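You operate a simulated robot arm through the tools that you are given. There is no shell and no other tool. Be economical: measure what you need, move in short steps, check, and stop when the job is done.

You are at the controls of a simulated two-armed robot. One attempt, no reset.

## Task
On the top of the long table, fold the towel in half, so that its two short edges meet.

It is judged by the outcome, as a careful person would: the job done as asked, and still so three seconds after it is handed in. It fails if anything else is knocked over, pushed out of place, dropped, spilled or broken. Flat cloth is picked up by pressing the open fingertips on it (5 to 10 N) and closing them slowly along it; thin cloth reads only 2 to 8 mm in the jaws.

## Robot
Two 7-joint arms with two-finger parallel grippers on one trunk, on a base that drives. Base frame: it is fixed to the floor where the robot stands at the start and does not move with it; the origin is under the middle of the robot, x ahead of it, y to its left, z up. Readings come in mm, rad, newtons and seconds.
The left shoulder is at the start at [70, 163, 1070], the right one opposite. Places, roughly: top of the long table [600, 100, 700]. Payload 3.43 kg a hand.
The TCP of each hand is the grasp point between the finger pads, 34 mm short of the fingertips. In the tool frame z runs along the fingers and y along their closing line. Largest opening 128 mm; finger width 24, thickness 12; the body of the gripper, 48 by 130 mm, starts 96 mm behind the TCP.
Orientation is that of the tool frame in the base frame, as a unit quaternion [x, y, z, w]. With the fingers straight down and closing along the base's y, the tool's x points along the base's -x, its y along +y and its z along -z.

## Interface
- The arms move only by the tool jog_arm. It takes "left_plan", "right_plan" or both (then of equal length, played together; a hand with none holds still); each is text: rows parted by semicolons, each of 7 numbers parted by spaces: the shift along the tool's x, y, z in units of 25 mm (1.0 is 25 mm), then the turn, a rotation vector about the tool's x, y, z in units of 6 degrees (1.0 is 6 degrees), then the closure, from 0 (fully open) to 1 (shut). In form: x y z wx wy wz grip; .... A call has 1 to 20 rows; each row shifts and turns the commanded pose from where the row before left it, along the tool's axes as they then stand. A call with a number of a shift or a turn outside -1 to 1 is refused whole. Each row takes 0.2 s and may step no farther than 50 mm and 0.15 rad from the row before; otherwise, or with a gripper value out of range, the whole call is refused. Where a pose cannot be reached the arm comes as near as it can. A force on the tool above 40 N (or 10 N above the force at the start of the call, whichever is more), or a blocked arm, ends the call early, and 0.2 s more pass. Each finger travels about 153 mm/s and halts on what it meets, pressing with about 38 N; the grip force reading is that of the motor and also rises with nothing between the fingers. The clock runs only during rows and for 0.2 s after the last one: add rows that do not move to give the fingers time. It gives the time, the measured TCP pose, the force on the tool (base axes), the opening and the grip force at its end, in the units of the frame above (readings bear some noise), with the torque about the TCP (base axes, N m) and any sound that the robot's microphone picked up.
- Cameras (640 x 400 px; columns grow to the right, rows downward): "scene" is now at [125.2, 11.2, 1289.8]; the picture's right is [0.10, -1.00, 0.00], its down [-0.67, -0.06, -0.74] and it looks along [0.73, 0.07, -0.68] (base axes); focal length 272 px, centre (320, 200). "left" rides on the left gripper at [76, 11, -160] in its tool frame; the picture's right is [-0.15, 0.99, 0.00], its down [-0.88, -0.13, -0.46] and it looks along [-0.45, -0.07, 0.89] (tool axes); focal length 234 px, centre (320, 200). "right" rides on the right gripper at [76, -11, -160] in its tool frame; the picture's right is [0.15, 0.99, 0.00], its down [-0.88, 0.13, -0.46] and it looks along [-0.45, 0.07, 0.89] (tool axes); focal length 234 px, centre (320, 200). There is no depth. A picture from a camera that has moved, and an enlarged one, comes with that camera's place and axes in the base frame and with its lens. The place of the scene camera against the robot may be out by one fixed shift of up to 12 mm in any direction.
- camera(camera): a new picture of that camera. The clock stands still meanwhile.
- lift_body(by): slides the trunk up (or, below 0, down) by that many mm; the arms and the scene camera ride with it, the base frame stays. It gives what a move gives, with no picture.
- roll_base(legs): drives the robot by 1 to 6 legs, each [ahead, left, turn to the left] in mm, mm and rad, along the robot's own axes; the way and the turn of a leg run together, so that a leg with both is an arc; at most 1500 mm and 3.142 rad a leg. The arms and the cameras ride along, it lands a little off, and it stops where it bumps. It gives what a move gives.
- head_to(pan, tilt): turns the head with the scene camera to pan (to the left, within 1.501 rad either way) and tilt (down, from -0.506 to 1.204), counted from straight ahead of the robot. It gives what a move gives.
- inspect(camera, box): a new picture of the part [left, top, right, bottom] of that camera's present view, enlarged. The clock stands still meanwhile.
- hand_in(): hands the job in; it is judged then, once.

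Work in short steps. Places have to be worked out from the pictures, the camera data and where the tool is seen: move nearer, look again, correct. Check each grasp and each placing, and mend what went wrong. You have 120 turns and 100 pictures in all, those below and enlarged ones among them. Open the grippers and draw the arms clear of the work before you hand the job in, unless the task says otherwise; then end with one line.

The tools are called after "Request:" as a command line: name --argument value ..., lists and objects as JSON in quotes. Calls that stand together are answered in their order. jog_arm: Moves the arms, as the interface text tells. Its arguments: {"type":"object","properties":{"left_plan":{"type":"string"},"right_plan":{"type":"string"}},"required":[]} The other tools are called the same way: lift_body (by) slides the trunk up or down; roll_base (legs) drives the base; head_to (pan, tilt) turns the head that bears the scene camera; camera (camera) takes a picture; inspect (camera, box) takes an enlarged picture of a part of a camera's view; hand_in () hands the job in.

At the start:

```text
time: 0.0
left_tcp_pos: [580.7, 388.6, 934.7]
left_tool_rot: [0.0, 1.0, 0.0, -0.001]
left_wrist_force: [0.2, 0.6, 0.1]
left_wrist_torque: [0.01, -0.03, -0.01]
left_finger_gap: 128.1
left_grasp_force: 0.0
right_tcp_pos: [493.6, -169.6, 927.2]
right_tool_rot: [0.0, 1.0, 0.0, 0.001]
right_wrist_force: [-0.1, 0.0, 0.3]
right_wrist_torque: [0.04, -0.05, -0.03]
right_finger_gap: 127.8
right_grasp_force: 0.0
trunk travel left (down, up): [-550.0, 390.0]
robot x, y, heading: [2.9, -0.5, 0.002]
head pan, tilt: [0.096, 0.742]
```

scene: 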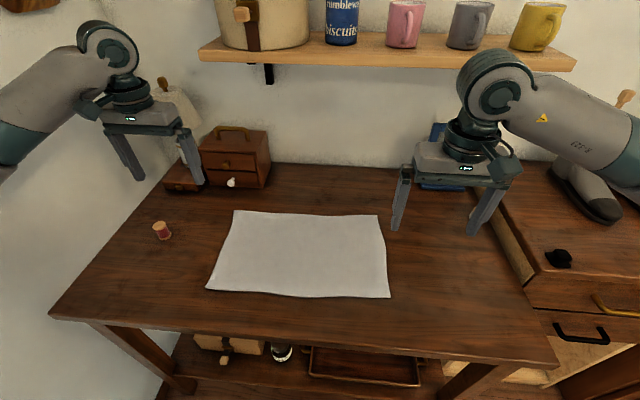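
right: 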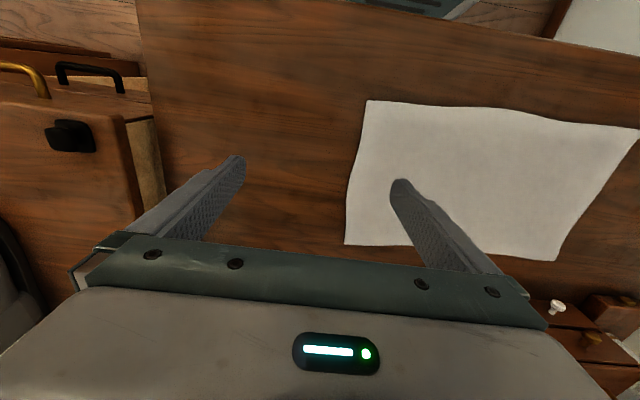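
left: 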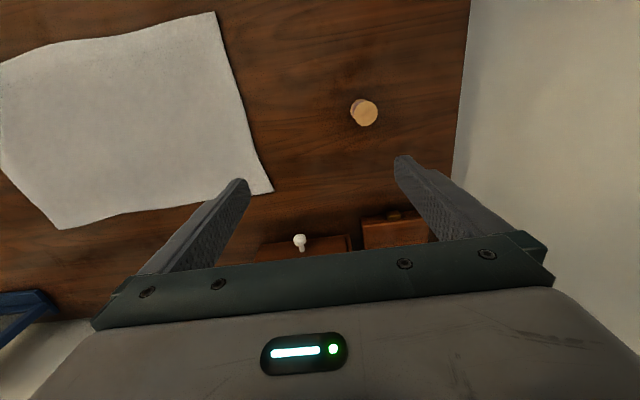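

The towel's short edges appear to lie at about y≈320 and y≈-112, and it spans x≈430 to 700. I plan to turn the robot left so each hand can take one corner of the right short edge. First I tuck the left hand in, away from the left wall.

Request:
jog_arm --left_plan "0.43 -0.97 0 0 0 0 0;0.43 -0.97 0 0 0 0 0;0.43 -0.97 0 0 0 0 0;0.43 -0.97 0 0 0 0 0;0.43 -0.97 0 0 0 0 0;0.43 -0.97 0 0 0 0 0;0.43 -0.97 0 0 0 0 0;0.43 -0.97 0 0 0 0 0;0.43 -0.97 0 0 0 0 0;0.43 -0.97 0 0 0 0 0;0.43 -0.97 0 0 0 0 0;0.43 -0.97 0 0 0 0 0;0.43 -0.97 0 0 0 0 0"

Request:
head_to --pan 0 --tilt 1.15

Request:
camera --camera "scene"

```text
time: 2.8
left_tcp_pos: [438.1, 72.7, 935.4]
left_tool_rot: [0.0, 1.0, 0.001, 0.0]
left_wrist_force: [-0.2, 0.0, 0.1]
left_wrist_torque: [-0.02, -0.01, -0.03]
left_finger_gap: 127.9
left_grasp_force: 0.0
right_tcp_pos: [492.7, -170.6, 927.4]
right_tool_rot: [0.0, 1.0, 0.0, 0.001]
right_wrist_force: [0.2, 0.0, -0.2]
right_wrist_torque: [0.0, 0.0, -0.01]
right_finger_gap: 128.1
right_grasp_force: 0.0
trunk travel left (down, up): [-550.0, 390.0]
robot x, y, heading: [4.1, 1.6, 0.001]
head pan, tilt: [0.096, 0.742]
```

```text
time: 3.7
left_tcp_pos: [439.1, 75.1, 935.6]
left_tool_rot: [0.0, 1.0, -0.001, 0.0]
left_wrist_force: [0.5, -0.1, 0.4]
left_wrist_torque: [0.01, 0.03, -0.01]
left_finger_gap: 127.8
left_grasp_force: 0.0
right_tcp_pos: [492.3, -169.8, 926.5]
right_tool_rot: [0.0, 1.0, 0.0, -0.001]
right_wrist_force: [0.7, 0.2, 1.2]
right_wrist_torque: [0.03, -0.02, 0.0]
right_finger_gap: 128.4
right_grasp_force: 0.1
trunk travel left (down, up): [-550.0, 390.0]
robot x, y, heading: [-0.3, -0.3, -0.002]
head pan, tilt: [0.0, 1.15]
```

```text
96 pictures are left
camera scene: at [102.0, 3.0, 1260.3], right [0.0, -1.0, 0.0], down [-0.91, 0.0, -0.41], along [0.41, 0.0, -0.91], focal length 272 px, centre (320, 200)
```

scene: 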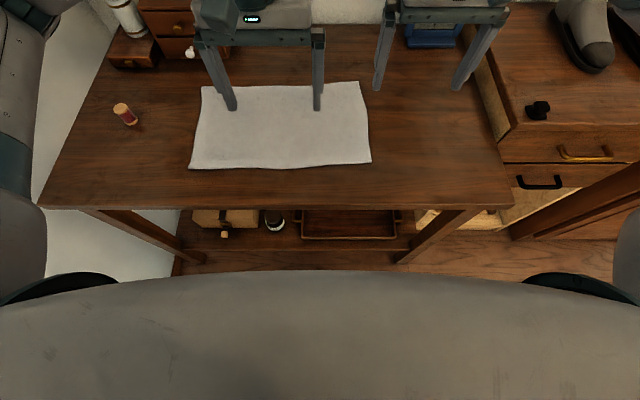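

The towel estimate is confirmed, with the right edge at about (718,-109) and (452,-120). I shift right a little and turn left about 45°.

Request:
roll_base --legs '[[-30, -130, 0], [0, 0, 0.785]]'

Request:
head_to --pan -0.6 --tilt 0.85

Request:
camera --camera "scene"

```text
time: 7.0
left_tcp_pos: [227.8, 234.0, 936.8]
left_tool_rot: [-0.382, 0.924, 0.0, 0.0]
left_wrist_force: [0.0, -0.2, 0.9]
left_wrist_torque: [-0.01, 0.01, 0.02]
left_finger_gap: 128.5
left_grasp_force: 0.1
right_tcp_pos: [439.4, 99.0, 927.2]
right_tool_rot: [-0.382, 0.924, 0.001, 0.0]
right_wrist_force: [0.9, -0.1, -0.4]
right_wrist_torque: [0.01, 0.01, -0.03]
right_finger_gap: 127.9
right_grasp_force: 0.1
trunk travel left (down, up): [-550.0, 390.0]
robot x, y, heading: [-29.1, -129.8, 0.785]
head pan, tilt: [0.0, 1.15]
```

```text
time: 8.0
left_tcp_pos: [226.8, 233.6, 935.1]
left_tool_rot: [-0.383, 0.924, 0.0, 0.001]
left_wrist_force: [-0.9, 0.6, 0.6]
left_wrist_torque: [0.0, 0.02, 0.0]
left_finger_gap: 128.1
left_grasp_force: 0.1
right_tcp_pos: [438.3, 100.7, 928.0]
right_tool_rot: [-0.382, 0.924, -0.001, 0.0]
right_wrist_force: [0.4, 0.8, 0.4]
right_wrist_torque: [0.0, -0.01, -0.02]
right_finger_gap: 128.3
right_grasp_force: 0.0
trunk travel left (down, up): [-550.0, 390.0]
robot x, y, heading: [-29.0, -128.5, 0.785]
head pan, tilt: [-0.6, 0.85]
```

```text
95 pictures are left
camera scene: at [74.5, -75.9, 1281.1], right [0.18, -0.98, 0.0], down [-0.74, -0.14, -0.66], along [0.65, 0.12, -0.75], focal length 272 px, centre (320, 200)
```

scene: 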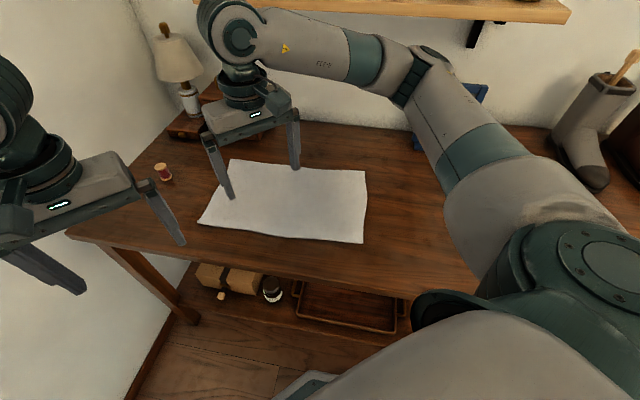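

Both hands are clear, and the right elbow is outward. I turn both tools back so they close along base y, then move the right hand above the far corner.

Request:
jog_arm --left_plan "0 0 0 0 0 0.9375 0;0 0 0 0 0 0.9375 0;0 0 0 0 0 0.9375 0;0 0 0 0 0 0.9375 0;0 0 0 0 0 0.9375 0;0 0 0 0 0 0.9375 0;0 0 0 0 0 0.9375 0;0 0 0 0 0 0.9375 0;0 0 0 0 0 0 0;0 0 0 0 0 0 0;0 0 0 0 0 0 0;0 0 0 0 0 0 0;0 0 0 0 0 0 0;0 0 0 0 0 0 0;0 0 0 0 0 0 0;0 0 0 0 0 0 0;0 0 0 0 0 0 0;0 0 0 0 0 0 0;0 0 0 0 0 0 0" --right_plan "0 0 0 0 0 0.9375 0;0 0 0 0 0 0.9375 0;0 0 0 0 0 0.9375 0;0 0 0 0 0 0.9375 0;0 0 0 0 0 0.9375 0;0 0 0 0 0 0.9375 0;0 0 0 0 0 0.9375 0;0 0 0 0 0 0.9375 0;-0.97 -0.7 0 0 0 0 0;-0.97 -0.7 0 0 0 0 0;-0.97 -0.7 0 0 0 0 0;-0.97 -0.7 0 0 0 0 0;-0.97 -0.7 0 0 0 0 0;-0.97 -0.7 0 0 0 0 0;-0.97 -0.7 0 0 0 0 0;-0.97 -0.7 0 0 0 0 0;-0.97 -0.7 0 0 0 0 0;-0.97 -0.7 0 0 0 0 0;-0.97 -0.7 0 0 0 0 0"

Request:
camera --camera "scene"

Request:
camera --camera "right"

```text
time: 12.2
left_tcp_pos: [208.2, 237.3, 940.0]
left_tool_rot: [-0.005, 1.0, 0.0, 0.006]
left_wrist_force: [-0.5, -1.0, 0.2]
left_wrist_torque: [0.04, -0.04, 0.02]
left_finger_gap: 128.2
left_grasp_force: 0.0
right_tcp_pos: [672.7, -71.8, 928.7]
right_tool_rot: [-0.035, 0.999, -0.007, 0.002]
right_wrist_force: [-1.1, -0.5, 0.2]
right_wrist_torque: [-0.02, 0.01, -0.02]
right_finger_gap: 128.0
right_grasp_force: 0.1
trunk travel left (down, up): [-550.0, 390.0]
robot x, y, heading: [-35.6, -128.1, 0.79]
head pan, tilt: [-0.6, 0.85]
stopped in row 19 (right hand): the arm was blocked; the commanded pose is now the measured one
```

```text
94 pictures are left
camera scene: at [54.0, -73.6, 1284.3], right [0.19, -0.98, 0.0], down [-0.73, -0.14, -0.67], along [0.66, 0.13, -0.74], focal length 272 px, centre (320, 200)
```

scene: 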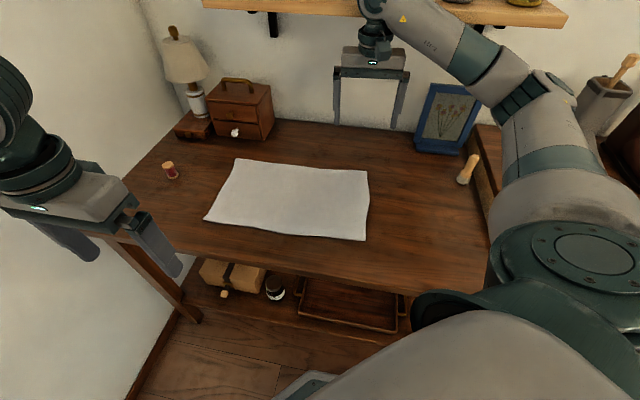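

```text
93 pictures are left
camera right: at [596.7, -84.2, 1086.9], right [-0.22, 0.98, -0.02], down [0.87, 0.2, 0.46], along [0.45, 0.08, -0.89], focal length 234 px, centre (320, 200)
```

right: 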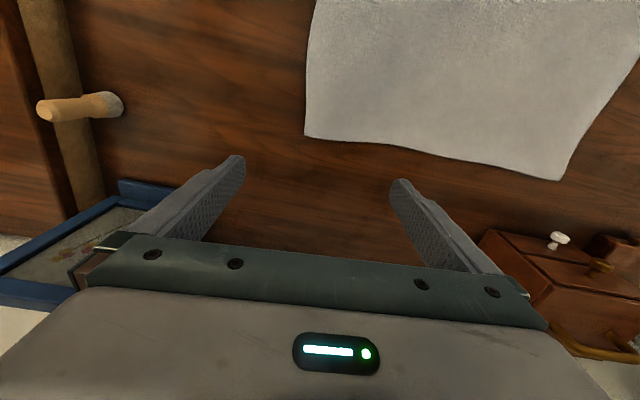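

The right arm was blocked, probably by the shelf. I back it off and lower it, then check the shelf and table for anything disturbed.

Request:
jog_arm --right_plan "0.8 0 0 0 0 0 0;0.8 0 0.5 0 0 0 0;0.4 0 1 0 0 0 0;0 0 1 0 0 0 0;0 0 1 0 0 0 0;0 0 1 0 0 0 0"

Request:
head_to --pan -0.8 --tilt 0.35

Request:
camera --camera "scene"

```text
time: 13.6
left_tcp_pos: [220.5, 236.5, 936.1]
left_tool_rot: [-0.004, 1.0, 0.0, 0.0]
left_wrist_force: [0.5, 0.0, -0.4]
left_wrist_torque: [-0.01, 0.0, 0.0]
left_finger_gap: 128.0
left_grasp_force: 0.0
right_tcp_pos: [636.4, -84.1, 803.2]
right_tool_rot: [-0.026, 1.0, -0.009, -0.005]
right_wrist_force: [-0.1, 0.3, -0.9]
right_wrist_torque: [0.01, 0.01, 0.03]
right_finger_gap: 127.7
right_grasp_force: 0.0
trunk travel left (down, up): [-550.0, 390.0]
robot x, y, heading: [-33.5, -128.6, 0.789]
head pan, tilt: [-0.6, 0.85]
```

```text
time: 14.6
left_tcp_pos: [220.4, 236.5, 934.5]
left_tool_rot: [-0.004, 1.0, 0.0, 0.0]
left_wrist_force: [-0.8, 0.4, 0.2]
left_wrist_torque: [0.04, 0.01, 0.02]
left_finger_gap: 128.0
left_grasp_force: 0.1
right_tcp_pos: [636.4, -83.4, 804.9]
right_tool_rot: [-0.025, 1.0, -0.009, -0.005]
right_wrist_force: [0.1, 0.6, 0.4]
right_wrist_torque: [0.01, -0.01, -0.03]
right_finger_gap: 127.9
right_grasp_force: 0.2
trunk travel left (down, up): [-550.0, 390.0]
robot x, y, heading: [-34.2, -124.9, 0.792]
head pan, tilt: [-0.799, 0.351]
```

```text
92 pictures are left
camera scene: at [86.1, -89.8, 1324.7], right [-0.01, -1.0, 0.0], down [-0.34, 0.0, -0.94], along [0.94, -0.01, -0.34], focal length 272 px, centre (320, 200)
```

scene: 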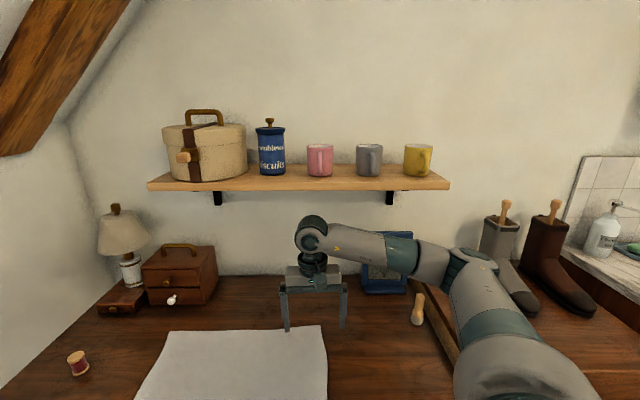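

Nothing on the shelf was disturbed. The shelf front is near x≈697 and z≈1135, so the right hand must stay low, with its TCP below about 830. I move it over the far corner with the jaws partly closed, and bring the left hand in towards the near corner.

Request:
jog_arm --right_plan "-0.72 0 0 0 0 -0.1 0.3;-0.72 0 0 0 0 -0.1 0.6;-0.72 0.1 0 0 0 -0.1 0.6;0 0.1 0.8 0 0 -0.1 0.6;0 0.1 0.6 0 0 0 0.6;0 0 0 0 0 0 0.6;0 0 0 0 0 0 0.6;0 0 0 0 0 0 0.6;0 0 0 0 0 0 0.6;0 0 0 0 0 0 0.6;0 0 0 0 0 0 0.6" --left_plan "-0.9 -1 0 0 0 0 0;-0.9 -1 0 0 0 0 0;-0.9 -1 0 0 0 0 0;-0.9 -1 0 0 0 0 0;-0.9 -1 0 0 0 0 0;-0.9 -1 0 0 0 0 0;-0.9 -1 0 0 0 0 0;-0.9 -1 0 0 0 0 0;-0.9 -1 0 0 0 0 0.3;-0.9 -1 0 0 0 0 0.6;-0.9 -1 0 0 0 0 0.6"

Request:
head_to --pan -0.6 --tilt 0.85

Request:
camera --camera "scene"

Request:
camera --camera "right"

```text
time: 16.9
left_tcp_pos: [458.2, -32.4, 934.1]
left_tool_rot: [-0.002, 1.0, -0.002, -0.001]
left_wrist_force: [0.0, -0.2, 0.6]
left_wrist_torque: [-0.05, -0.01, -0.03]
left_finger_gap: 51.1
left_grasp_force: 0.0
right_tcp_pos: [691.2, -73.8, 774.3]
right_tool_rot: [-0.046, 0.999, -0.005, -0.002]
right_wrist_force: [-5.7, -3.6, 11.2]
right_wrist_torque: [0.28, 0.14, 0.26]
right_finger_gap: 50.3
right_grasp_force: 0.1
trunk travel left (down, up): [-550.0, 390.0]
robot x, y, heading: [-35.2, -126.7, 0.788]
head pan, tilt: [-0.799, 0.351]
stopped in row 11 (right hand): the force on the tool passed its limit (the readings are from after the stop); the commanded pose is now the measured one
```

```text
time: 17.9
left_tcp_pos: [460.2, -32.3, 936.1]
left_tool_rot: [-0.001, 1.0, -0.002, -0.001]
left_wrist_force: [0.1, -0.2, -0.2]
left_wrist_torque: [-0.03, -0.04, 0.02]
left_finger_gap: 51.2
left_grasp_force: 0.1
right_tcp_pos: [690.5, -74.4, 775.1]
right_tool_rot: [-0.045, 0.999, -0.006, -0.002]
right_wrist_force: [-6.9, -2.6, 13.5]
right_wrist_torque: [0.35, 0.19, 0.23]
right_finger_gap: 49.8
right_grasp_force: 0.0
trunk travel left (down, up): [-550.0, 390.0]
robot x, y, heading: [-33.7, -129.8, 0.792]
head pan, tilt: [-0.6, 0.85]
```

```text
91 pictures are left
camera scene: at [67.6, -74.8, 1281.5], right [0.19, -0.98, 0.0], down [-0.74, -0.14, -0.66], along [0.65, 0.13, -0.75], focal length 272 px, centre (320, 200)
```

scene: 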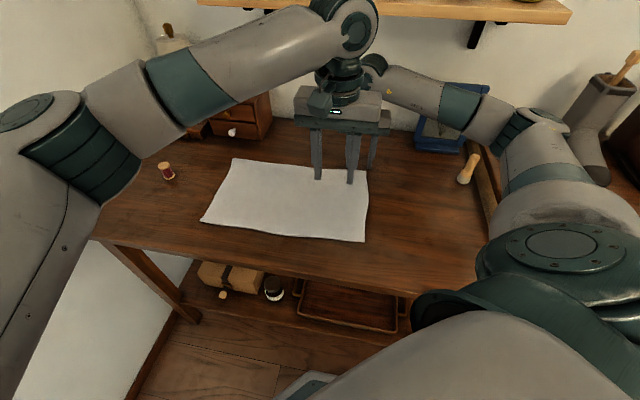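

```text
90 pictures are left
camera right: at [616.4, -88.3, 933.5], right [-0.23, 0.97, -0.01], down [0.87, 0.21, 0.45], along [0.44, 0.1, -0.89], focal length 234 px, centre (320, 200)
```

right: 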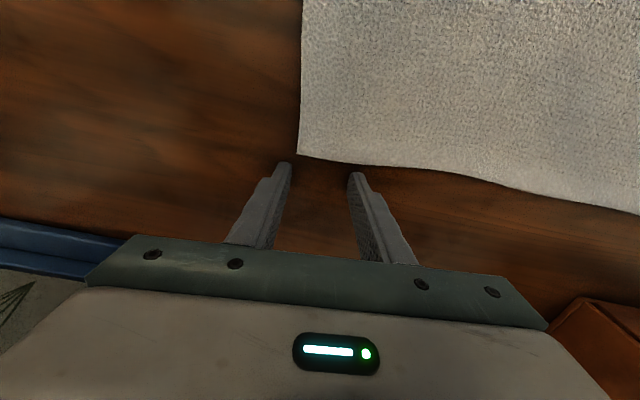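

The force shows the fingertips touching the table, so the table top is near z≈740 rather than 700. Recomputed, the right-edge corners are about (675,-97) and (427,-108), and the fold line is y≈97. I lift the right hand and move it back over the corner.

Request:
jog_arm --right_plan "0 0 -0.8 0 0 0 0.6;0.8 0.15 0 0 0 -0.9 0.6;0.8 0.15 0 0 0 0 0.6;0 0 0 0 0 0 0.6"

Request:
camera --camera "right"

Request:
camera --camera "left"

```text
time: 18.9
left_tcp_pos: [461.0, -31.6, 933.9]
left_tool_rot: [-0.002, 1.0, -0.002, -0.002]
left_wrist_force: [0.0, -0.3, -0.1]
left_wrist_torque: [0.01, -0.01, 0.02]
left_finger_gap: 51.0
left_grasp_force: 0.0
right_tcp_pos: [652.0, -71.1, 792.3]
right_tool_rot: [-0.092, 0.996, -0.007, -0.004]
right_wrist_force: [0.7, 0.0, 0.7]
right_wrist_torque: [-0.03, 0.01, 0.03]
right_finger_gap: 51.3
right_grasp_force: 0.1
trunk travel left (down, up): [-550.0, 390.0]
robot x, y, heading: [-32.9, -125.5, 0.791]
head pan, tilt: [-0.6, 0.85]
```

```text
89 pictures are left
camera right: at [579.8, -92.1, 952.3], right [-0.33, 0.95, -0.01], down [0.84, 0.3, 0.45], along [0.43, 0.14, -0.89], focal length 234 px, centre (320, 200)
```

right: 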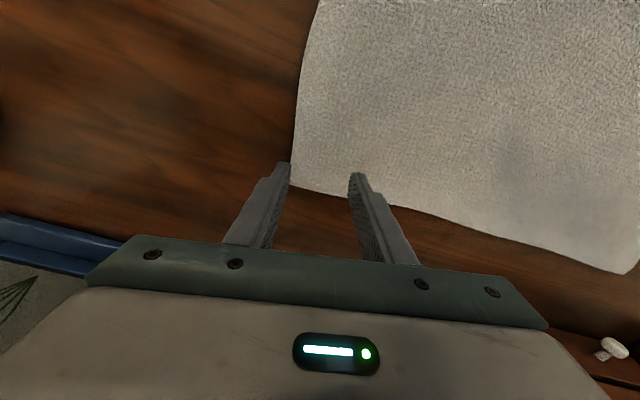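

```text
88 pictures are left
camera left: at [385.7, -21.8, 1093.7], right [0.14, 0.99, 0.0], down [0.88, -0.13, 0.45], along [0.45, -0.07, -0.89], focal length 234 px, centre (320, 200)
```

left: 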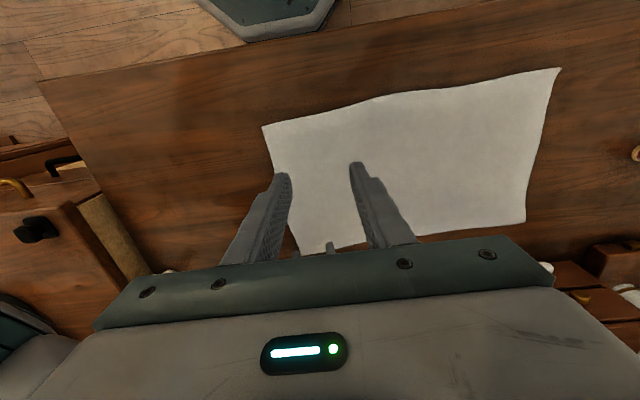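

The right tool's yaw went the wrong way, so I correct it. Refined corners are FR (674,-94), NR (433,-114), FL (659,308) and NL (416,294). I bring both hands just above their pinch spots.

Request:
jog_arm --right_plan "0 0 0 0 0 0.9 0.6;0 0 0 0 0 0.9 0.6;0 0.22 0 0 0 0 0.6;0 0.22 0 0 0 0 0.6;0 0 0 0 0 0 0.6;0 0 0 0 0 0 0.6;0 0 0 0 0 0 0.6" --left_plan "0 -0.6 0.6 0 0 0 0.6;0 -0.6 0.8 0 0 0 0.6;0.1 -0.5 0.9 0 0 0 0.6;0 0 0.9 0 0 0 0.6;0 0 0.9 0 0 0 0.6;0 0 0.9 0 0 0 0.6;0 0 0.7 0 0 0 0.6"

Request:
camera --camera "right"

Request:
camera --camera "left"

Request:
camera --camera "scene"

```text
time: 20.5
left_tcp_pos: [457.5, -50.1, 801.1]
left_tool_rot: [-0.001, 1.0, -0.002, -0.002]
left_wrist_force: [-0.4, -1.4, -0.4]
left_wrist_torque: [-0.01, -0.01, 0.02]
left_finger_gap: 51.2
left_grasp_force: 0.0
left hand out of reach, approached as far as the arm can: row 2, 3
right_tcp_pos: [651.5, -60.7, 792.8]
right_tool_rot: [0.003, 1.0, -0.008, -0.003]
right_wrist_force: [-0.2, 0.7, -0.1]
right_wrist_torque: [0.0, 0.03, 0.0]
right_finger_gap: 51.6
right_grasp_force: 0.1
trunk travel left (down, up): [-550.0, 390.0]
robot x, y, heading: [-32.3, -123.2, 0.793]
head pan, tilt: [-0.6, 0.85]
```

```text
87 pictures are left
camera right: at [576.4, -66.8, 951.8], right [-0.14, 0.99, -0.01], down [0.88, 0.13, 0.45], along [0.45, 0.05, -0.89], focal length 234 px, centre (320, 200)
```

right: 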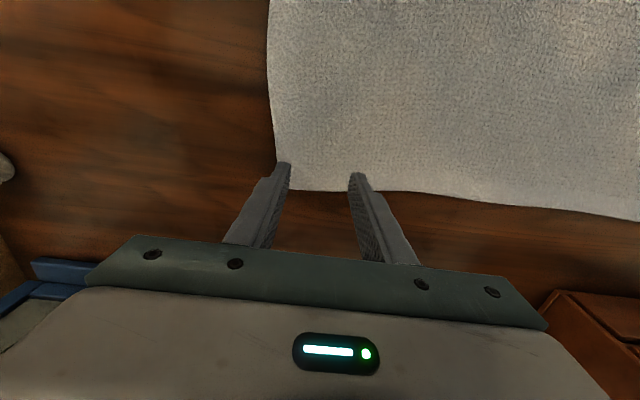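

```text
86 pictures are left
camera left: at [383.1, -39.8, 960.8], right [0.14, 0.99, 0.0], down [0.88, -0.12, 0.45], along [0.45, -0.07, -0.89], focal length 234 px, centre (320, 200)
```

left: 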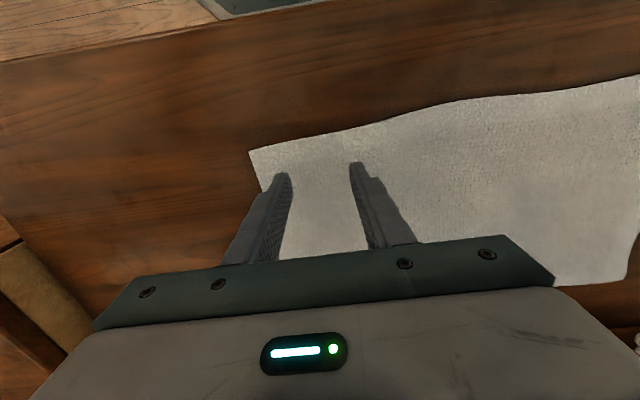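

```text
85 pictures are left
camera scene: at [70.2, -74.2, 1281.1], right [0.19, -0.98, 0.0], down [-0.74, -0.14, -0.66], along [0.65, 0.12, -0.75], focal length 272 px, centre (320, 200)
```

scene: 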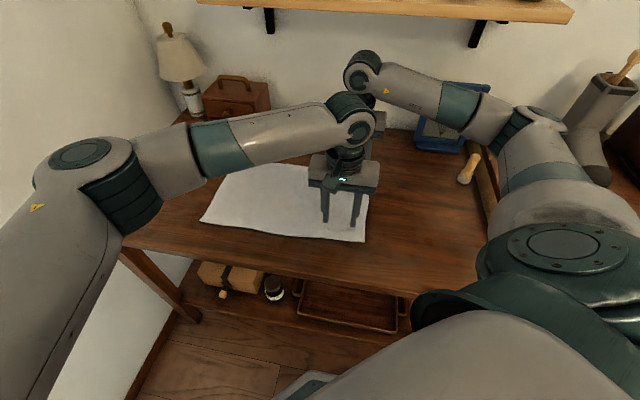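

The right hand sits well over its corner. The left hand still needs about 25 mm more toward -y, so I move it there.

Request:
jog_arm --left_plan "0 -0.5 0 0 0 0 0.6;0 -0.5 0 0 0 0 0.6;0 0 0 0 0 0 0.6"

Request:
camera --camera "left"

```text
time: 21.3
left_tcp_pos: [458.1, -50.2, 801.4]
left_tool_rot: [-0.002, 1.0, -0.003, -0.001]
left_wrist_force: [-0.1, -1.1, -0.4]
left_wrist_torque: [0.02, -0.03, -0.02]
left_finger_gap: 51.3
left_grasp_force: 0.1
left hand out of reach, approached as far as the arm can: row 1, 2
right_tcp_pos: [651.5, -60.1, 793.5]
right_tool_rot: [0.003, 1.0, -0.007, -0.002]
right_wrist_force: [-0.3, 0.6, 0.4]
right_wrist_torque: [-0.01, 0.0, -0.02]
right_finger_gap: 51.3
right_grasp_force: 0.1
trunk travel left (down, up): [-550.0, 390.0]
robot x, y, heading: [-31.4, -128.9, 0.794]
head pan, tilt: [-0.6, 0.85]
```

```text
84 pictures are left
camera left: at [382.9, -40.0, 961.1], right [0.14, 0.99, 0.0], down [0.88, -0.13, 0.45], along [0.45, -0.07, -0.89], focal length 234 px, centre (320, 200)
```

left: 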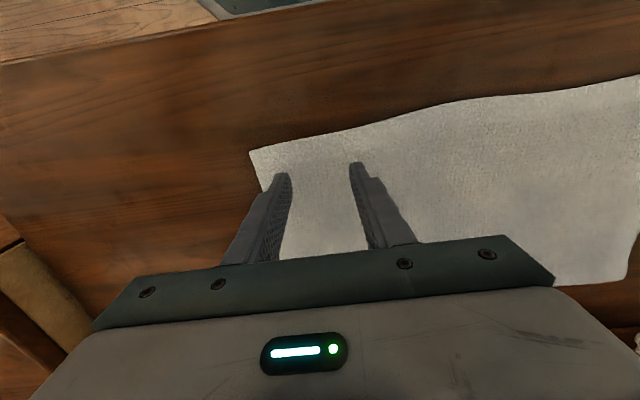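

The left arm is at a joint limit at this heading. I lift both hands and turn the base about 0.2 rad back to the right, then re-aim.

Request:
jog_arm --left_plan "0 0 -1 0 0 0 0.6;0 0 -0.5 0 0 0 0.6" --right_plan "0 0 -0.8 0 0 0 0.6;0 0 0 0 0 0 0.6"

Request:
roll_base --legs '[[0, 0, -0.2]]'

```text
time: 21.9
left_tcp_pos: [459.1, -48.6, 839.2]
left_tool_rot: [-0.002, 1.0, -0.002, -0.002]
left_wrist_force: [-0.5, -0.6, 0.2]
left_wrist_torque: [0.02, 0.02, 0.02]
left_finger_gap: 51.1
left_grasp_force: 0.1
right_tcp_pos: [653.0, -59.6, 813.2]
right_tool_rot: [0.002, 1.0, -0.006, -0.003]
right_wrist_force: [0.2, -1.2, -0.3]
right_wrist_torque: [0.04, 0.05, -0.02]
right_finger_gap: 51.5
right_grasp_force: 0.0
trunk travel left (down, up): [-550.0, 390.0]
robot x, y, heading: [-31.9, -128.1, 0.79]
head pan, tilt: [-0.6, 0.85]
```

```text
time: 23.0
left_tcp_pos: [463.8, -150.2, 838.8]
left_tool_rot: [0.099, 0.995, -0.002, -0.001]
left_wrist_force: [-0.1, -0.8, 0.4]
left_wrist_torque: [0.01, 0.03, 0.0]
left_finger_gap: 51.1
left_grasp_force: 0.0
right_tcp_pos: [650.6, -199.6, 813.1]
right_tool_rot: [0.104, 0.995, -0.006, -0.004]
right_wrist_force: [-0.3, -0.1, -0.6]
right_wrist_torque: [0.0, 0.02, -0.01]
right_finger_gap: 51.0
right_grasp_force: 0.0
trunk travel left (down, up): [-550.0, 390.0]
robot x, y, heading: [-35.9, -129.2, 0.585]
head pan, tilt: [-0.6, 0.85]
```

Now I straighten the tools and move the hands back over their pinch spots.

Request:
jog_arm --left_plan "0 0 0 0 0 -0.95 0.6;0 0 0 0 0 -0.95 0.6;0.04 0.5 0 0 0 0 0.6;0.04 0.5 0 0 0 0 0.6;0.04 0.5 0 0 0 0 0.6;0.04 0.5 0 0 0 0 0.6;0.04 0.5 0.8 0 0 0 0.6;0.04 0.5 0.8 0 0 0 0.6;0 0 0 0 0 0 0.6" --right_plan "0 0 0 0 0 -1 0.6;0 0 0 0 0 -1 0.6;0 0.93 0 0 0 0 0.6;0 0.93 0 0 0 0 0.6;0 0.93 0 0 0 0 0.6;0 0.93 0 0 0 0 0.6;0 0.93 0 0 0 0 0.6;0 0.93 0.6 0 0 0 0.6;0 0 0 0 0 0 0.6"

Request:
camera --camera "right"

Request:
camera --camera "left"

```text
time: 25.0
left_tcp_pos: [457.6, -74.8, 800.3]
left_tool_rot: [0.0, 1.0, -0.001, -0.002]
left_wrist_force: [-0.5, -0.3, -0.1]
left_wrist_torque: [0.01, 0.0, 0.01]
left_finger_gap: 51.1
left_grasp_force: 0.0
right_tcp_pos: [649.8, -62.1, 795.8]
right_tool_rot: [-0.001, 1.0, -0.007, -0.004]
right_wrist_force: [-1.3, -0.1, -0.8]
right_wrist_torque: [-0.01, 0.02, -0.04]
right_finger_gap: 51.2
right_grasp_force: 0.1
trunk travel left (down, up): [-550.0, 390.0]
robot x, y, heading: [-35.2, -128.1, 0.588]
head pan, tilt: [-0.6, 0.85]
```

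```text
83 pictures are left
camera right: at [575.5, -69.2, 956.0], right [-0.15, 0.99, -0.01], down [0.88, 0.14, 0.45], along [0.44, 0.06, -0.89], focal length 234 px, centre (320, 200)
```

right: 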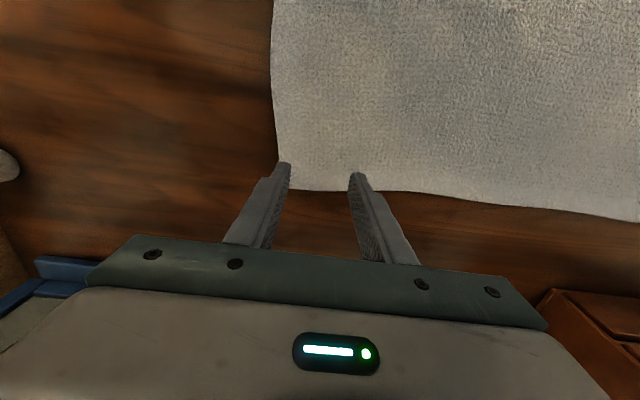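

```text
82 pictures are left
camera left: at [382.8, -65.0, 958.3], right [0.15, 0.99, 0.0], down [0.88, -0.13, 0.45], along [0.45, -0.07, -0.89], focal length 234 px, centre (320, 200)
```

left: 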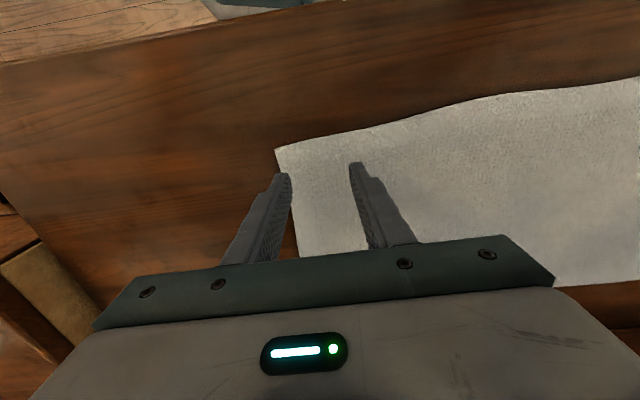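

Both are in position. I descend gently, looking for a contact force of 5–10 N.

Request:
jog_arm --left_plan "0 0 0.5 0 0 0 0.6;0 0 0.3 0 0 0 0.6;0 0 0 0 0 0 0.6;0 0 0 0 0 0 0.6" --right_plan "0 0 0.4 0 0 0 0.6;0 0 0.3 0 0 0 0.6;0 0 0 0 0 0 0.6;0 0 0 0 0 0 0.6"

```text
time: 26.0
left_tcp_pos: [457.9, -74.7, 778.5]
left_tool_rot: [0.001, 1.0, 0.0, -0.002]
left_wrist_force: [1.3, 0.3, 0.0]
left_wrist_torque: [0.0, 0.03, -0.03]
left_finger_gap: 51.2
left_grasp_force: 0.1
right_tcp_pos: [649.6, -61.4, 778.8]
right_tool_rot: [-0.001, 1.0, -0.006, -0.003]
right_wrist_force: [0.0, 0.4, 2.4]
right_wrist_torque: [0.06, 0.01, 0.02]
right_finger_gap: 51.3
right_grasp_force: 0.1
trunk travel left (down, up): [-550.0, 390.0]
robot x, y, heading: [-36.6, -127.5, 0.595]
head pan, tilt: [-0.6, 0.85]
```

Near contact. I step down a few more millimetres.

Request:
jog_arm --left_plan "0 0 0.1 0 0 0 0.6;0 0 0.08 0 0 0 0.6;0 0 0 0 0 0 0.6" --right_plan "0 0 0.06 0 0 0 0.6;0 0 0.05 0 0 0 0.6;0 0 0 0 0 0 0.6"

```text
time: 26.8
left_tcp_pos: [458.2, -75.6, 775.5]
left_tool_rot: [0.0, 1.0, -0.002, -0.001]
left_wrist_force: [6.3, 6.0, 29.0]
left_wrist_torque: [0.38, -0.18, -0.05]
left_finger_gap: 51.1
left_grasp_force: 0.1
right_tcp_pos: [648.5, -59.7, 777.4]
right_tool_rot: [-0.001, 1.0, -0.006, -0.002]
right_wrist_force: [1.5, -2.3, 6.8]
right_wrist_torque: [0.08, -0.07, -0.03]
right_finger_gap: 51.2
right_grasp_force: 0.1
trunk travel left (down, up): [-550.0, 390.0]
robot x, y, heading: [-36.4, -131.0, 0.586]
head pan, tilt: [-0.6, 0.85]
```

The left hand presses too hard, so I ease it up slightly.

Request:
jog_arm --left_plan "0 0 -0.06 0 0 0 0.6;0 0 0 0 0 0 0.6"

```text
time: 27.4
left_tcp_pos: [456.6, -76.2, 777.3]
left_tool_rot: [0.0, 1.0, -0.001, 0.0]
left_wrist_force: [9.2, 3.1, 28.3]
left_wrist_torque: [0.29, -0.28, -0.05]
left_finger_gap: 51.3
left_grasp_force: 0.1
right_tcp_pos: [648.4, -60.7, 777.5]
right_tool_rot: [-0.001, 1.0, -0.006, -0.003]
right_wrist_force: [2.7, -0.3, 10.2]
right_wrist_torque: [0.13, -0.07, -0.06]
right_finger_gap: 50.8
right_grasp_force: 0.1
trunk travel left (down, up): [-550.0, 390.0]
robot x, y, heading: [-34.9, -125.9, 0.588]
head pan, tilt: [-0.6, 0.85]
```

Request:
jog_arm --left_plan "0 0 -0.07 0 0 0 0.6;0 0 0 0 0 0 0.6"

```text
time: 28.0
left_tcp_pos: [455.4, -76.1, 776.4]
left_tool_rot: [0.0, 1.0, -0.001, -0.003]
left_wrist_force: [6.6, 1.9, 11.5]
left_wrist_torque: [0.09, -0.2, -0.01]
left_finger_gap: 51.2
left_grasp_force: 0.0
right_tcp_pos: [648.4, -61.3, 777.9]
right_tool_rot: [-0.001, 1.0, -0.007, -0.003]
right_wrist_force: [0.6, -1.5, 16.0]
right_wrist_torque: [0.2, -0.01, -0.06]
right_finger_gap: 51.0
right_grasp_force: 0.1
trunk travel left (down, up): [-550.0, 390.0]
robot x, y, heading: [-34.5, -128.9, 0.589]
head pan, tilt: [-0.6, 0.85]
```

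The forces are close to target. I close both hands slowly, easing the right up a touch.

Request:
jog_arm --left_plan "0 0 -0.01 0 0 0 0.64;0 0 0 0 0 0 0.68;0 0 0 0 0 0 0.72;0 0 0 0 0 0 0.76;0 0 0 0 0 0 0.8;0 0 0 0 0 0 0.84;0 0 0 0 0 0 0.88;0 0 0 0 0 0 0.92;0 0 0 0 0 0 0.96;0 0 0 0 0 0 1;0 0 0 0 0 0 1;0 0 0 0 0 0 1" --right_plan "0 0 -0.03 0 0 0 0.64;0 0 0 0 0 0 0.68;0 0 0 0 0 0 0.72;0 0 0 0 0 0 0.76;0 0 0 0 0 0 0.8;0 0 0 0 0 0 0.84;0 0 0 0 0 0 0.88;0 0 0 0 0 0 0.92;0 0 0 0 0 0 0.96;0 0 0 0 0 0 1;0 0 0 0 0 0 1;0 0 0 0 0 0 1"

Request:
camera --camera "right"

Request:
camera --camera "left"

```text
time: 30.6
left_tcp_pos: [457.2, -75.4, 779.9]
left_tool_rot: [0.0, 1.0, -0.002, -0.003]
left_wrist_force: [2.7, 0.4, 1.5]
left_wrist_torque: [0.02, -0.06, -0.05]
left_finger_gap: 4.1
left_grasp_force: 37.6
right_tcp_pos: [648.8, -61.0, 776.6]
right_tool_rot: [-0.001, 1.0, -0.007, -0.003]
right_wrist_force: [-0.2, -1.0, 12.5]
right_wrist_torque: [0.01, 0.05, -0.01]
right_finger_gap: 4.4
right_grasp_force: 37.9
trunk travel left (down, up): [-550.0, 390.0]
robot x, y, heading: [-35.3, -127.8, 0.587]
head pan, tilt: [-0.6, 0.85]
```

```text
81 pictures are left
camera right: at [574.2, -68.5, 936.5], right [-0.15, 0.99, -0.01], down [0.88, 0.14, 0.45], along [0.44, 0.06, -0.89], focal length 234 px, centre (320, 200)
```

right: 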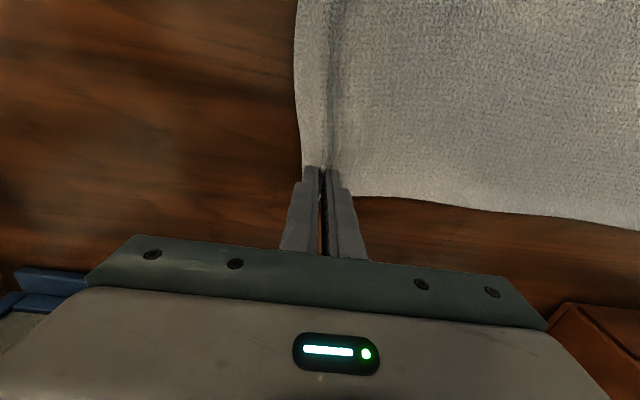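

```text
80 pictures are left
camera left: at [381.7, -65.4, 938.2], right [0.15, 0.99, 0.0], down [0.88, -0.13, 0.45], along [0.45, -0.07, -0.89], focal length 234 px, centre (320, 200)
```

left: 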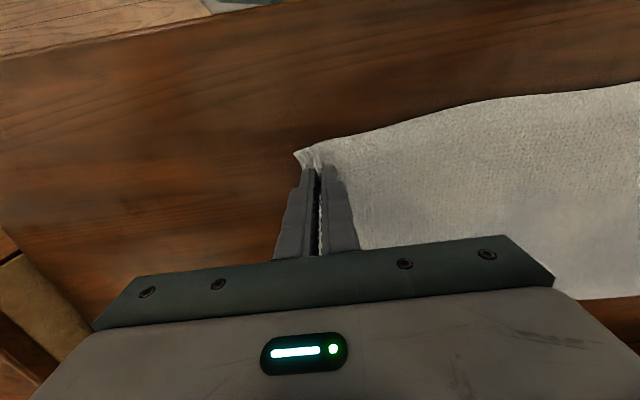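

Both jaws hold cloth, with gaps of about 4 mm. I lift together by 50 mm and start across toward the left.

Request:
jog_arm --left_plan "0 0.1 -0.7 0 0 0 1;0 0.3 -0.7 0 0 0 1;0 0.5 -0.6 0 0 0 1;0.04 0.8 0 0 0 0 1;0.04 0.8 0 0 0 0 1;0.04 0.8 0 0 0 0 1;0 0 0 0 0 0 1" --right_plan "0 0.1 -0.7 0 0 0 1;0 0.3 -0.7 0 0 0 1;0 0.5 -0.6 0 0 0 1;0.04 0.8 0 0 0 0 1;0.04 0.8 0 0 0 0 1;0.04 0.8 0 0 0 0 1;0 0 0 0 0 0 1"

Request:
camera --camera "scene"

```text
time: 32.2
left_tcp_pos: [455.1, 7.5, 828.5]
left_tool_rot: [0.0, 1.0, 0.0, -0.002]
left_wrist_force: [1.7, 0.1, -0.2]
left_wrist_torque: [0.01, -0.01, 0.03]
left_finger_gap: 4.3
left_grasp_force: 37.8
right_tcp_pos: [646.9, 21.8, 826.5]
right_tool_rot: [-0.001, 1.0, -0.006, -0.005]
right_wrist_force: [-1.5, -0.7, 0.2]
right_wrist_torque: [0.02, 0.06, -0.04]
right_finger_gap: 4.2
right_grasp_force: 37.5
trunk travel left (down, up): [-550.0, 390.0]
robot x, y, heading: [-35.5, -130.6, 0.584]
head pan, tilt: [-0.6, 0.85]
```

```text
79 pictures are left
camera scene: at [78.0, -98.8, 1281.1], right [-0.01, -1.0, 0.0], down [-0.75, 0.01, -0.66], along [0.66, -0.01, -0.75], focal length 272 px, centre (320, 200)
```

scene: 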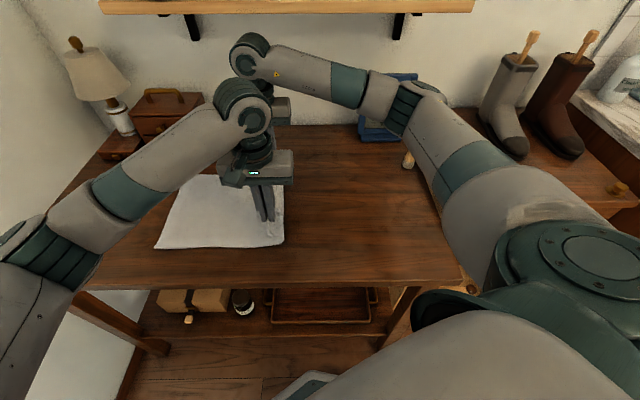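

Folding is going well. I continue left at the same height.

Request:
jog_arm --left_plan "0.05 0.85 0 0 0 0 1;0.05 0.85 0 0 0 0 1;0.05 0.85 0 0 0 0 1;0.05 0.85 0 0 0 0 1;0.05 0.85 0 0 0 0 1;0.05 0.85 0 0 0 0 1;0 0 0 0 0 0 1" --right_plan "0.05 0.85 0 0 0 0 1;0.05 0.85 0 0 0 0 1;0.05 0.85 0 0 0 0 1;0.05 0.85 0 0 0 0 1;0.05 0.85 0 0 0 0 1;0.05 0.85 0 0 0 0 1;0 0 0 0 0 0 1"

Request:
camera --camera "scene"

```text
time: 33.8
left_tcp_pos: [447.5, 132.4, 826.9]
left_tool_rot: [0.0, 1.0, -0.001, -0.002]
left_wrist_force: [0.3, -0.5, -1.0]
left_wrist_torque: [0.01, 0.02, -0.04]
left_finger_gap: 4.0
left_grasp_force: 38.2
right_tcp_pos: [639.3, 148.9, 823.1]
right_tool_rot: [-0.002, 1.0, -0.007, -0.004]
right_wrist_force: [-0.5, -0.3, 0.1]
right_wrist_torque: [0.02, 0.04, -0.03]
right_finger_gap: 4.4
right_grasp_force: 38.2
trunk travel left (down, up): [-550.0, 390.0]
robot x, y, heading: [-35.9, -127.7, 0.587]
head pan, tilt: [-0.6, 0.85]
```

```text
78 pictures are left
camera scene: at [78.1, -98.7, 1281.1], right [-0.01, -1.0, 0.0], down [-0.75, 0.01, -0.66], along [0.66, -0.01, -0.75], focal length 272 px, centre (320, 200)
```

scene: 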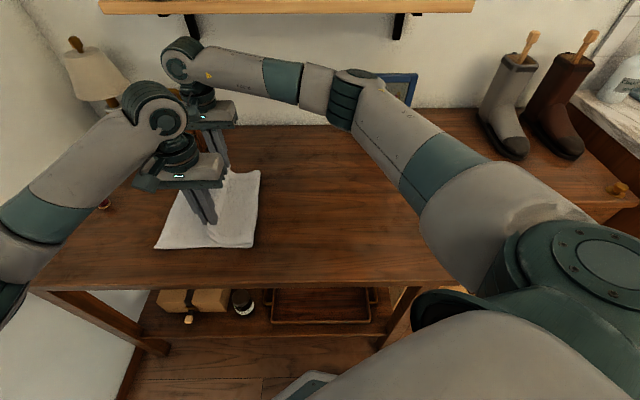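

The fold is proceeding. I continue to just short of the target and check the arms' clearance to the lamp and wall.

Request:
jog_arm --left_plan "0.05 0.85 0 0 0 0 1;0.05 0.85 0 0 0 0 1;0.05 0.85 0 0 0 0 1;0.05 0.85 0 0 0 0 1;0 0 0 0 0 0 1" --right_plan "0.05 0.85 0 0 0 0 1;0.05 0.85 0 0 0 0 1;0.05 0.85 0 0 0 0 1;0.05 0.85 0 0 0 0 1;0 0 0 0 0 0 1"

Request:
head_to --pan -0.1 --tilt 0.8

Request:
camera --camera "scene"

Request:
camera --camera "left"

Request:
camera --camera "right"

```text
time: 35.0
left_tcp_pos: [442.7, 218.8, 827.0]
left_tool_rot: [0.0, 1.0, -0.001, -0.003]
left_wrist_force: [1.8, -0.3, 0.4]
left_wrist_torque: [-0.03, -0.05, 0.03]
left_finger_gap: 4.2
left_grasp_force: 38.0
right_tcp_pos: [636.1, 233.9, 821.7]
right_tool_rot: [-0.001, 1.0, -0.007, -0.004]
right_wrist_force: [-1.8, 0.2, 0.2]
right_wrist_torque: [0.05, 0.06, -0.03]
right_finger_gap: 4.1
right_grasp_force: 38.0
trunk travel left (down, up): [-550.0, 390.0]
robot x, y, heading: [-33.4, -127.6, 0.591]
head pan, tilt: [-0.6, 0.85]
```

```text
time: 36.0
left_tcp_pos: [443.6, 220.1, 828.1]
left_tool_rot: [0.0, 1.0, -0.002, -0.002]
left_wrist_force: [-0.1, 0.7, -0.1]
left_wrist_torque: [-0.05, -0.05, -0.04]
left_finger_gap: 4.2
left_grasp_force: 38.0
right_tcp_pos: [635.9, 234.8, 820.8]
right_tool_rot: [-0.001, 1.0, -0.006, -0.005]
right_wrist_force: [-1.3, -0.7, 0.0]
right_wrist_torque: [0.09, 0.06, -0.05]
right_finger_gap: 4.2
right_grasp_force: 38.2
trunk travel left (down, up): [-550.0, 390.0]
robot x, y, heading: [-36.5, -128.3, 0.586]
head pan, tilt: [-0.099, 0.799]
```

```text
77 pictures are left
camera scene: at [70.9, -59.0, 1285.1], right [0.47, -0.88, 0.0], down [-0.63, -0.34, -0.7], along [0.62, 0.33, -0.72], focal length 272 px, centre (320, 200)
```

scene: 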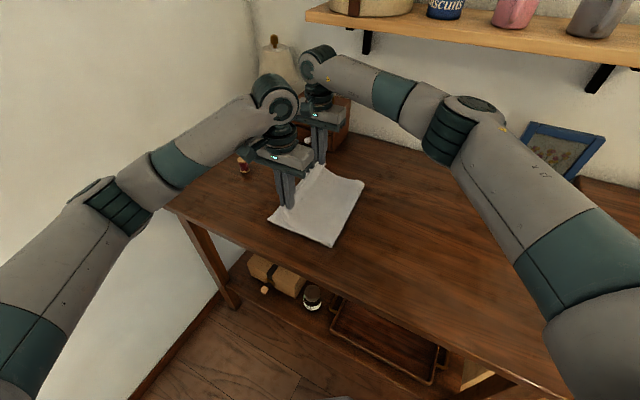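

```text
76 pictures are left
camera left: at [368.0, 229.8, 987.0], right [0.15, 0.99, 0.0], down [0.88, -0.13, 0.45], along [0.45, -0.07, -0.89], focal length 234 px, centre (320, 200)
```

left: 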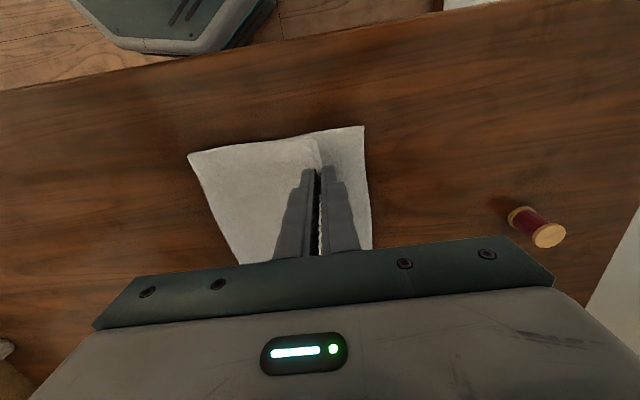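

```text
75 pictures are left
camera right: at [561.4, 226.5, 980.9], right [-0.15, 0.99, -0.01], down [0.88, 0.14, 0.45], along [0.44, 0.06, -0.89], focal length 234 px, centre (320, 200)
```

right: 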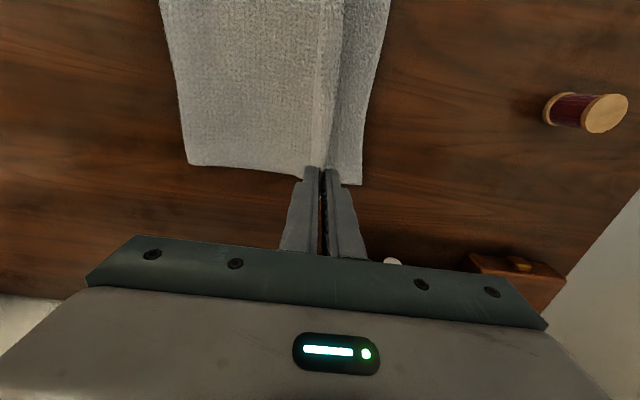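

The grips hold. I zoom in to distinguish the upper flap from the lower layer's left edge.

Request:
inspect --camera "left" --box '[170, 100, 420, 260]'

Request:
inspect --camera "scene" --box '[220, 130, 400, 260]'

```text
2.50 times, centred on (295, 180) of left
camera zoom: at [368.0, 229.8, 987.0], right [0.15, 0.99, 0.0], down [0.88, -0.13, 0.45], along [0.45, -0.07, -0.89], focal length 585 px, centre (382, 250)
```

zoom: 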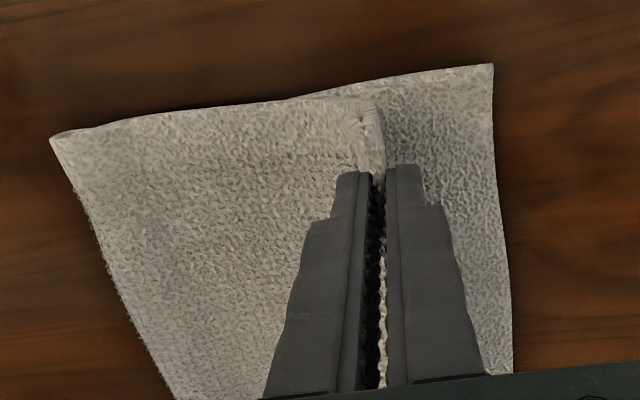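

```text
3.08 times, centred on (310, 195) of scene
camera zoom: at [70.9, -59.0, 1285.1], right [0.47, -0.88, 0.0], down [-0.63, -0.34, -0.7], along [0.62, 0.33, -0.72], focal length 837 px, centre (351, 215)
```

zoom: 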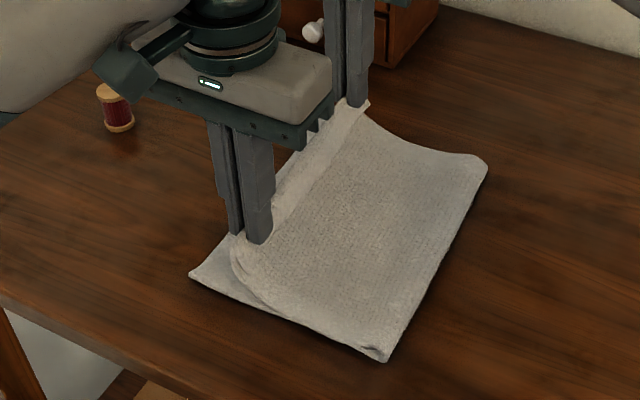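

The lower left edge is now at y≈266 (near) to 286 (far), so pinch targets are about y=232 (left) and y=249 (right). I overshoot slightly at height, then come down moving back so the hem flap lies outward.

Request:
jog_arm --left_plan "0.06 0.5 0 0 0 0 1;0.06 0.5 0 0 0 0 1;0 0 0.6 0 0 0 1;0 -0.1 0.5 0 0 0 1;0 -0.2 0.4 0 0 0 1;0 -0.2 0.3 0 0 0 1;0 0 0 0 0 0 1" --right_plan "0.12 0.55 0 0 0 0 1;0.12 0.55 0 0 0 0 1;0 0 0.5 0 0 0 1;0 -0.1 0.4 0 0 0 1;0 -0.2 0.4 0 0 0 1;0 -0.2 0.25 0 0 0 1;0 0 0 0 0 0 1"

Request:
camera --camera "left"

Request:
camera --camera "right"

Request:
inspect --camera "scene" --box '[220, 130, 400, 260]'

```text
time: 37.5
left_tcp_pos: [438.4, 231.2, 783.7]
left_tool_rot: [0.001, 1.0, -0.001, 0.0]
left_wrist_force: [1.0, 3.5, 16.9]
left_wrist_torque: [0.23, -0.02, -0.02]
left_finger_gap: 4.5
left_grasp_force: 37.3
right_tcp_pos: [627.5, 247.3, 786.3]
right_tool_rot: [-0.001, 1.0, -0.006, -0.003]
right_wrist_force: [-4.0, -2.7, 9.3]
right_wrist_torque: [-0.03, 0.18, -0.01]
right_finger_gap: 4.3
right_grasp_force: 38.2
trunk travel left (down, up): [-550.0, 390.0]
robot x, y, heading: [-33.8, -129.3, 0.585]
head pan, tilt: [-0.099, 0.799]
```

```text
72 pictures are left
camera left: at [363.1, 241.1, 944.0], right [0.15, 0.99, 0.0], down [0.88, -0.13, 0.46], along [0.45, -0.07, -0.89], focal length 234 px, centre (320, 200)
```

left: 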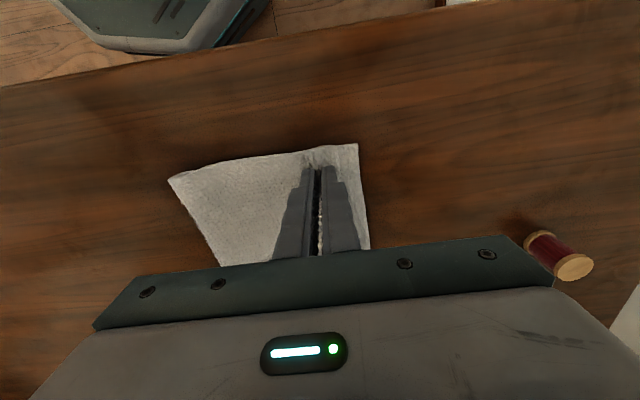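

```text
71 pictures are left
camera right: at [552.5, 240.1, 945.2], right [-0.15, 0.99, -0.01], down [0.88, 0.14, 0.45], along [0.45, 0.06, -0.89], focal length 234 px, centre (320, 200)
```

right: 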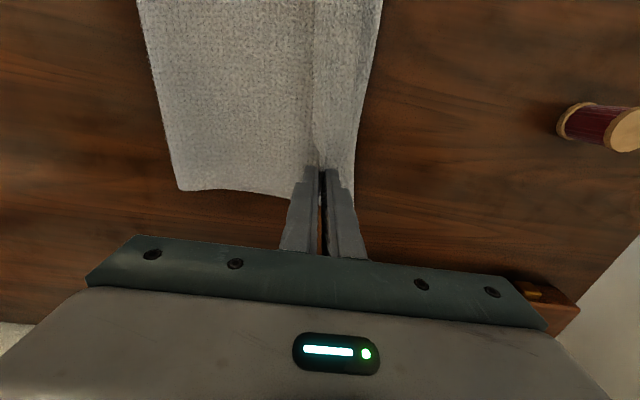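

```text
3.08 times, centred on (310, 195) of scene
camera zoom: at [67.8, -60.5, 1285.7], right [0.47, -0.88, 0.0], down [-0.63, -0.34, -0.7], along [0.62, 0.33, -0.72], focal length 837 px, centre (351, 215)
```

zoom: 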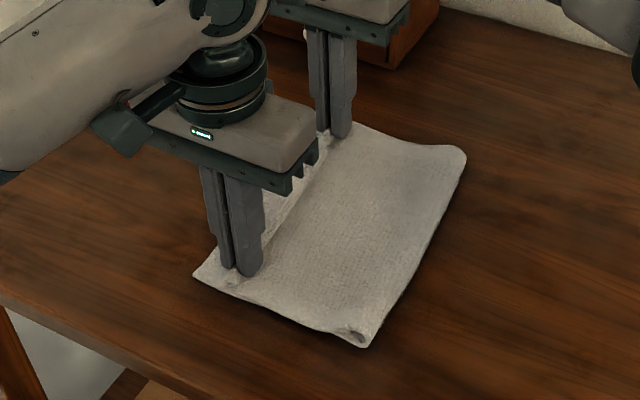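

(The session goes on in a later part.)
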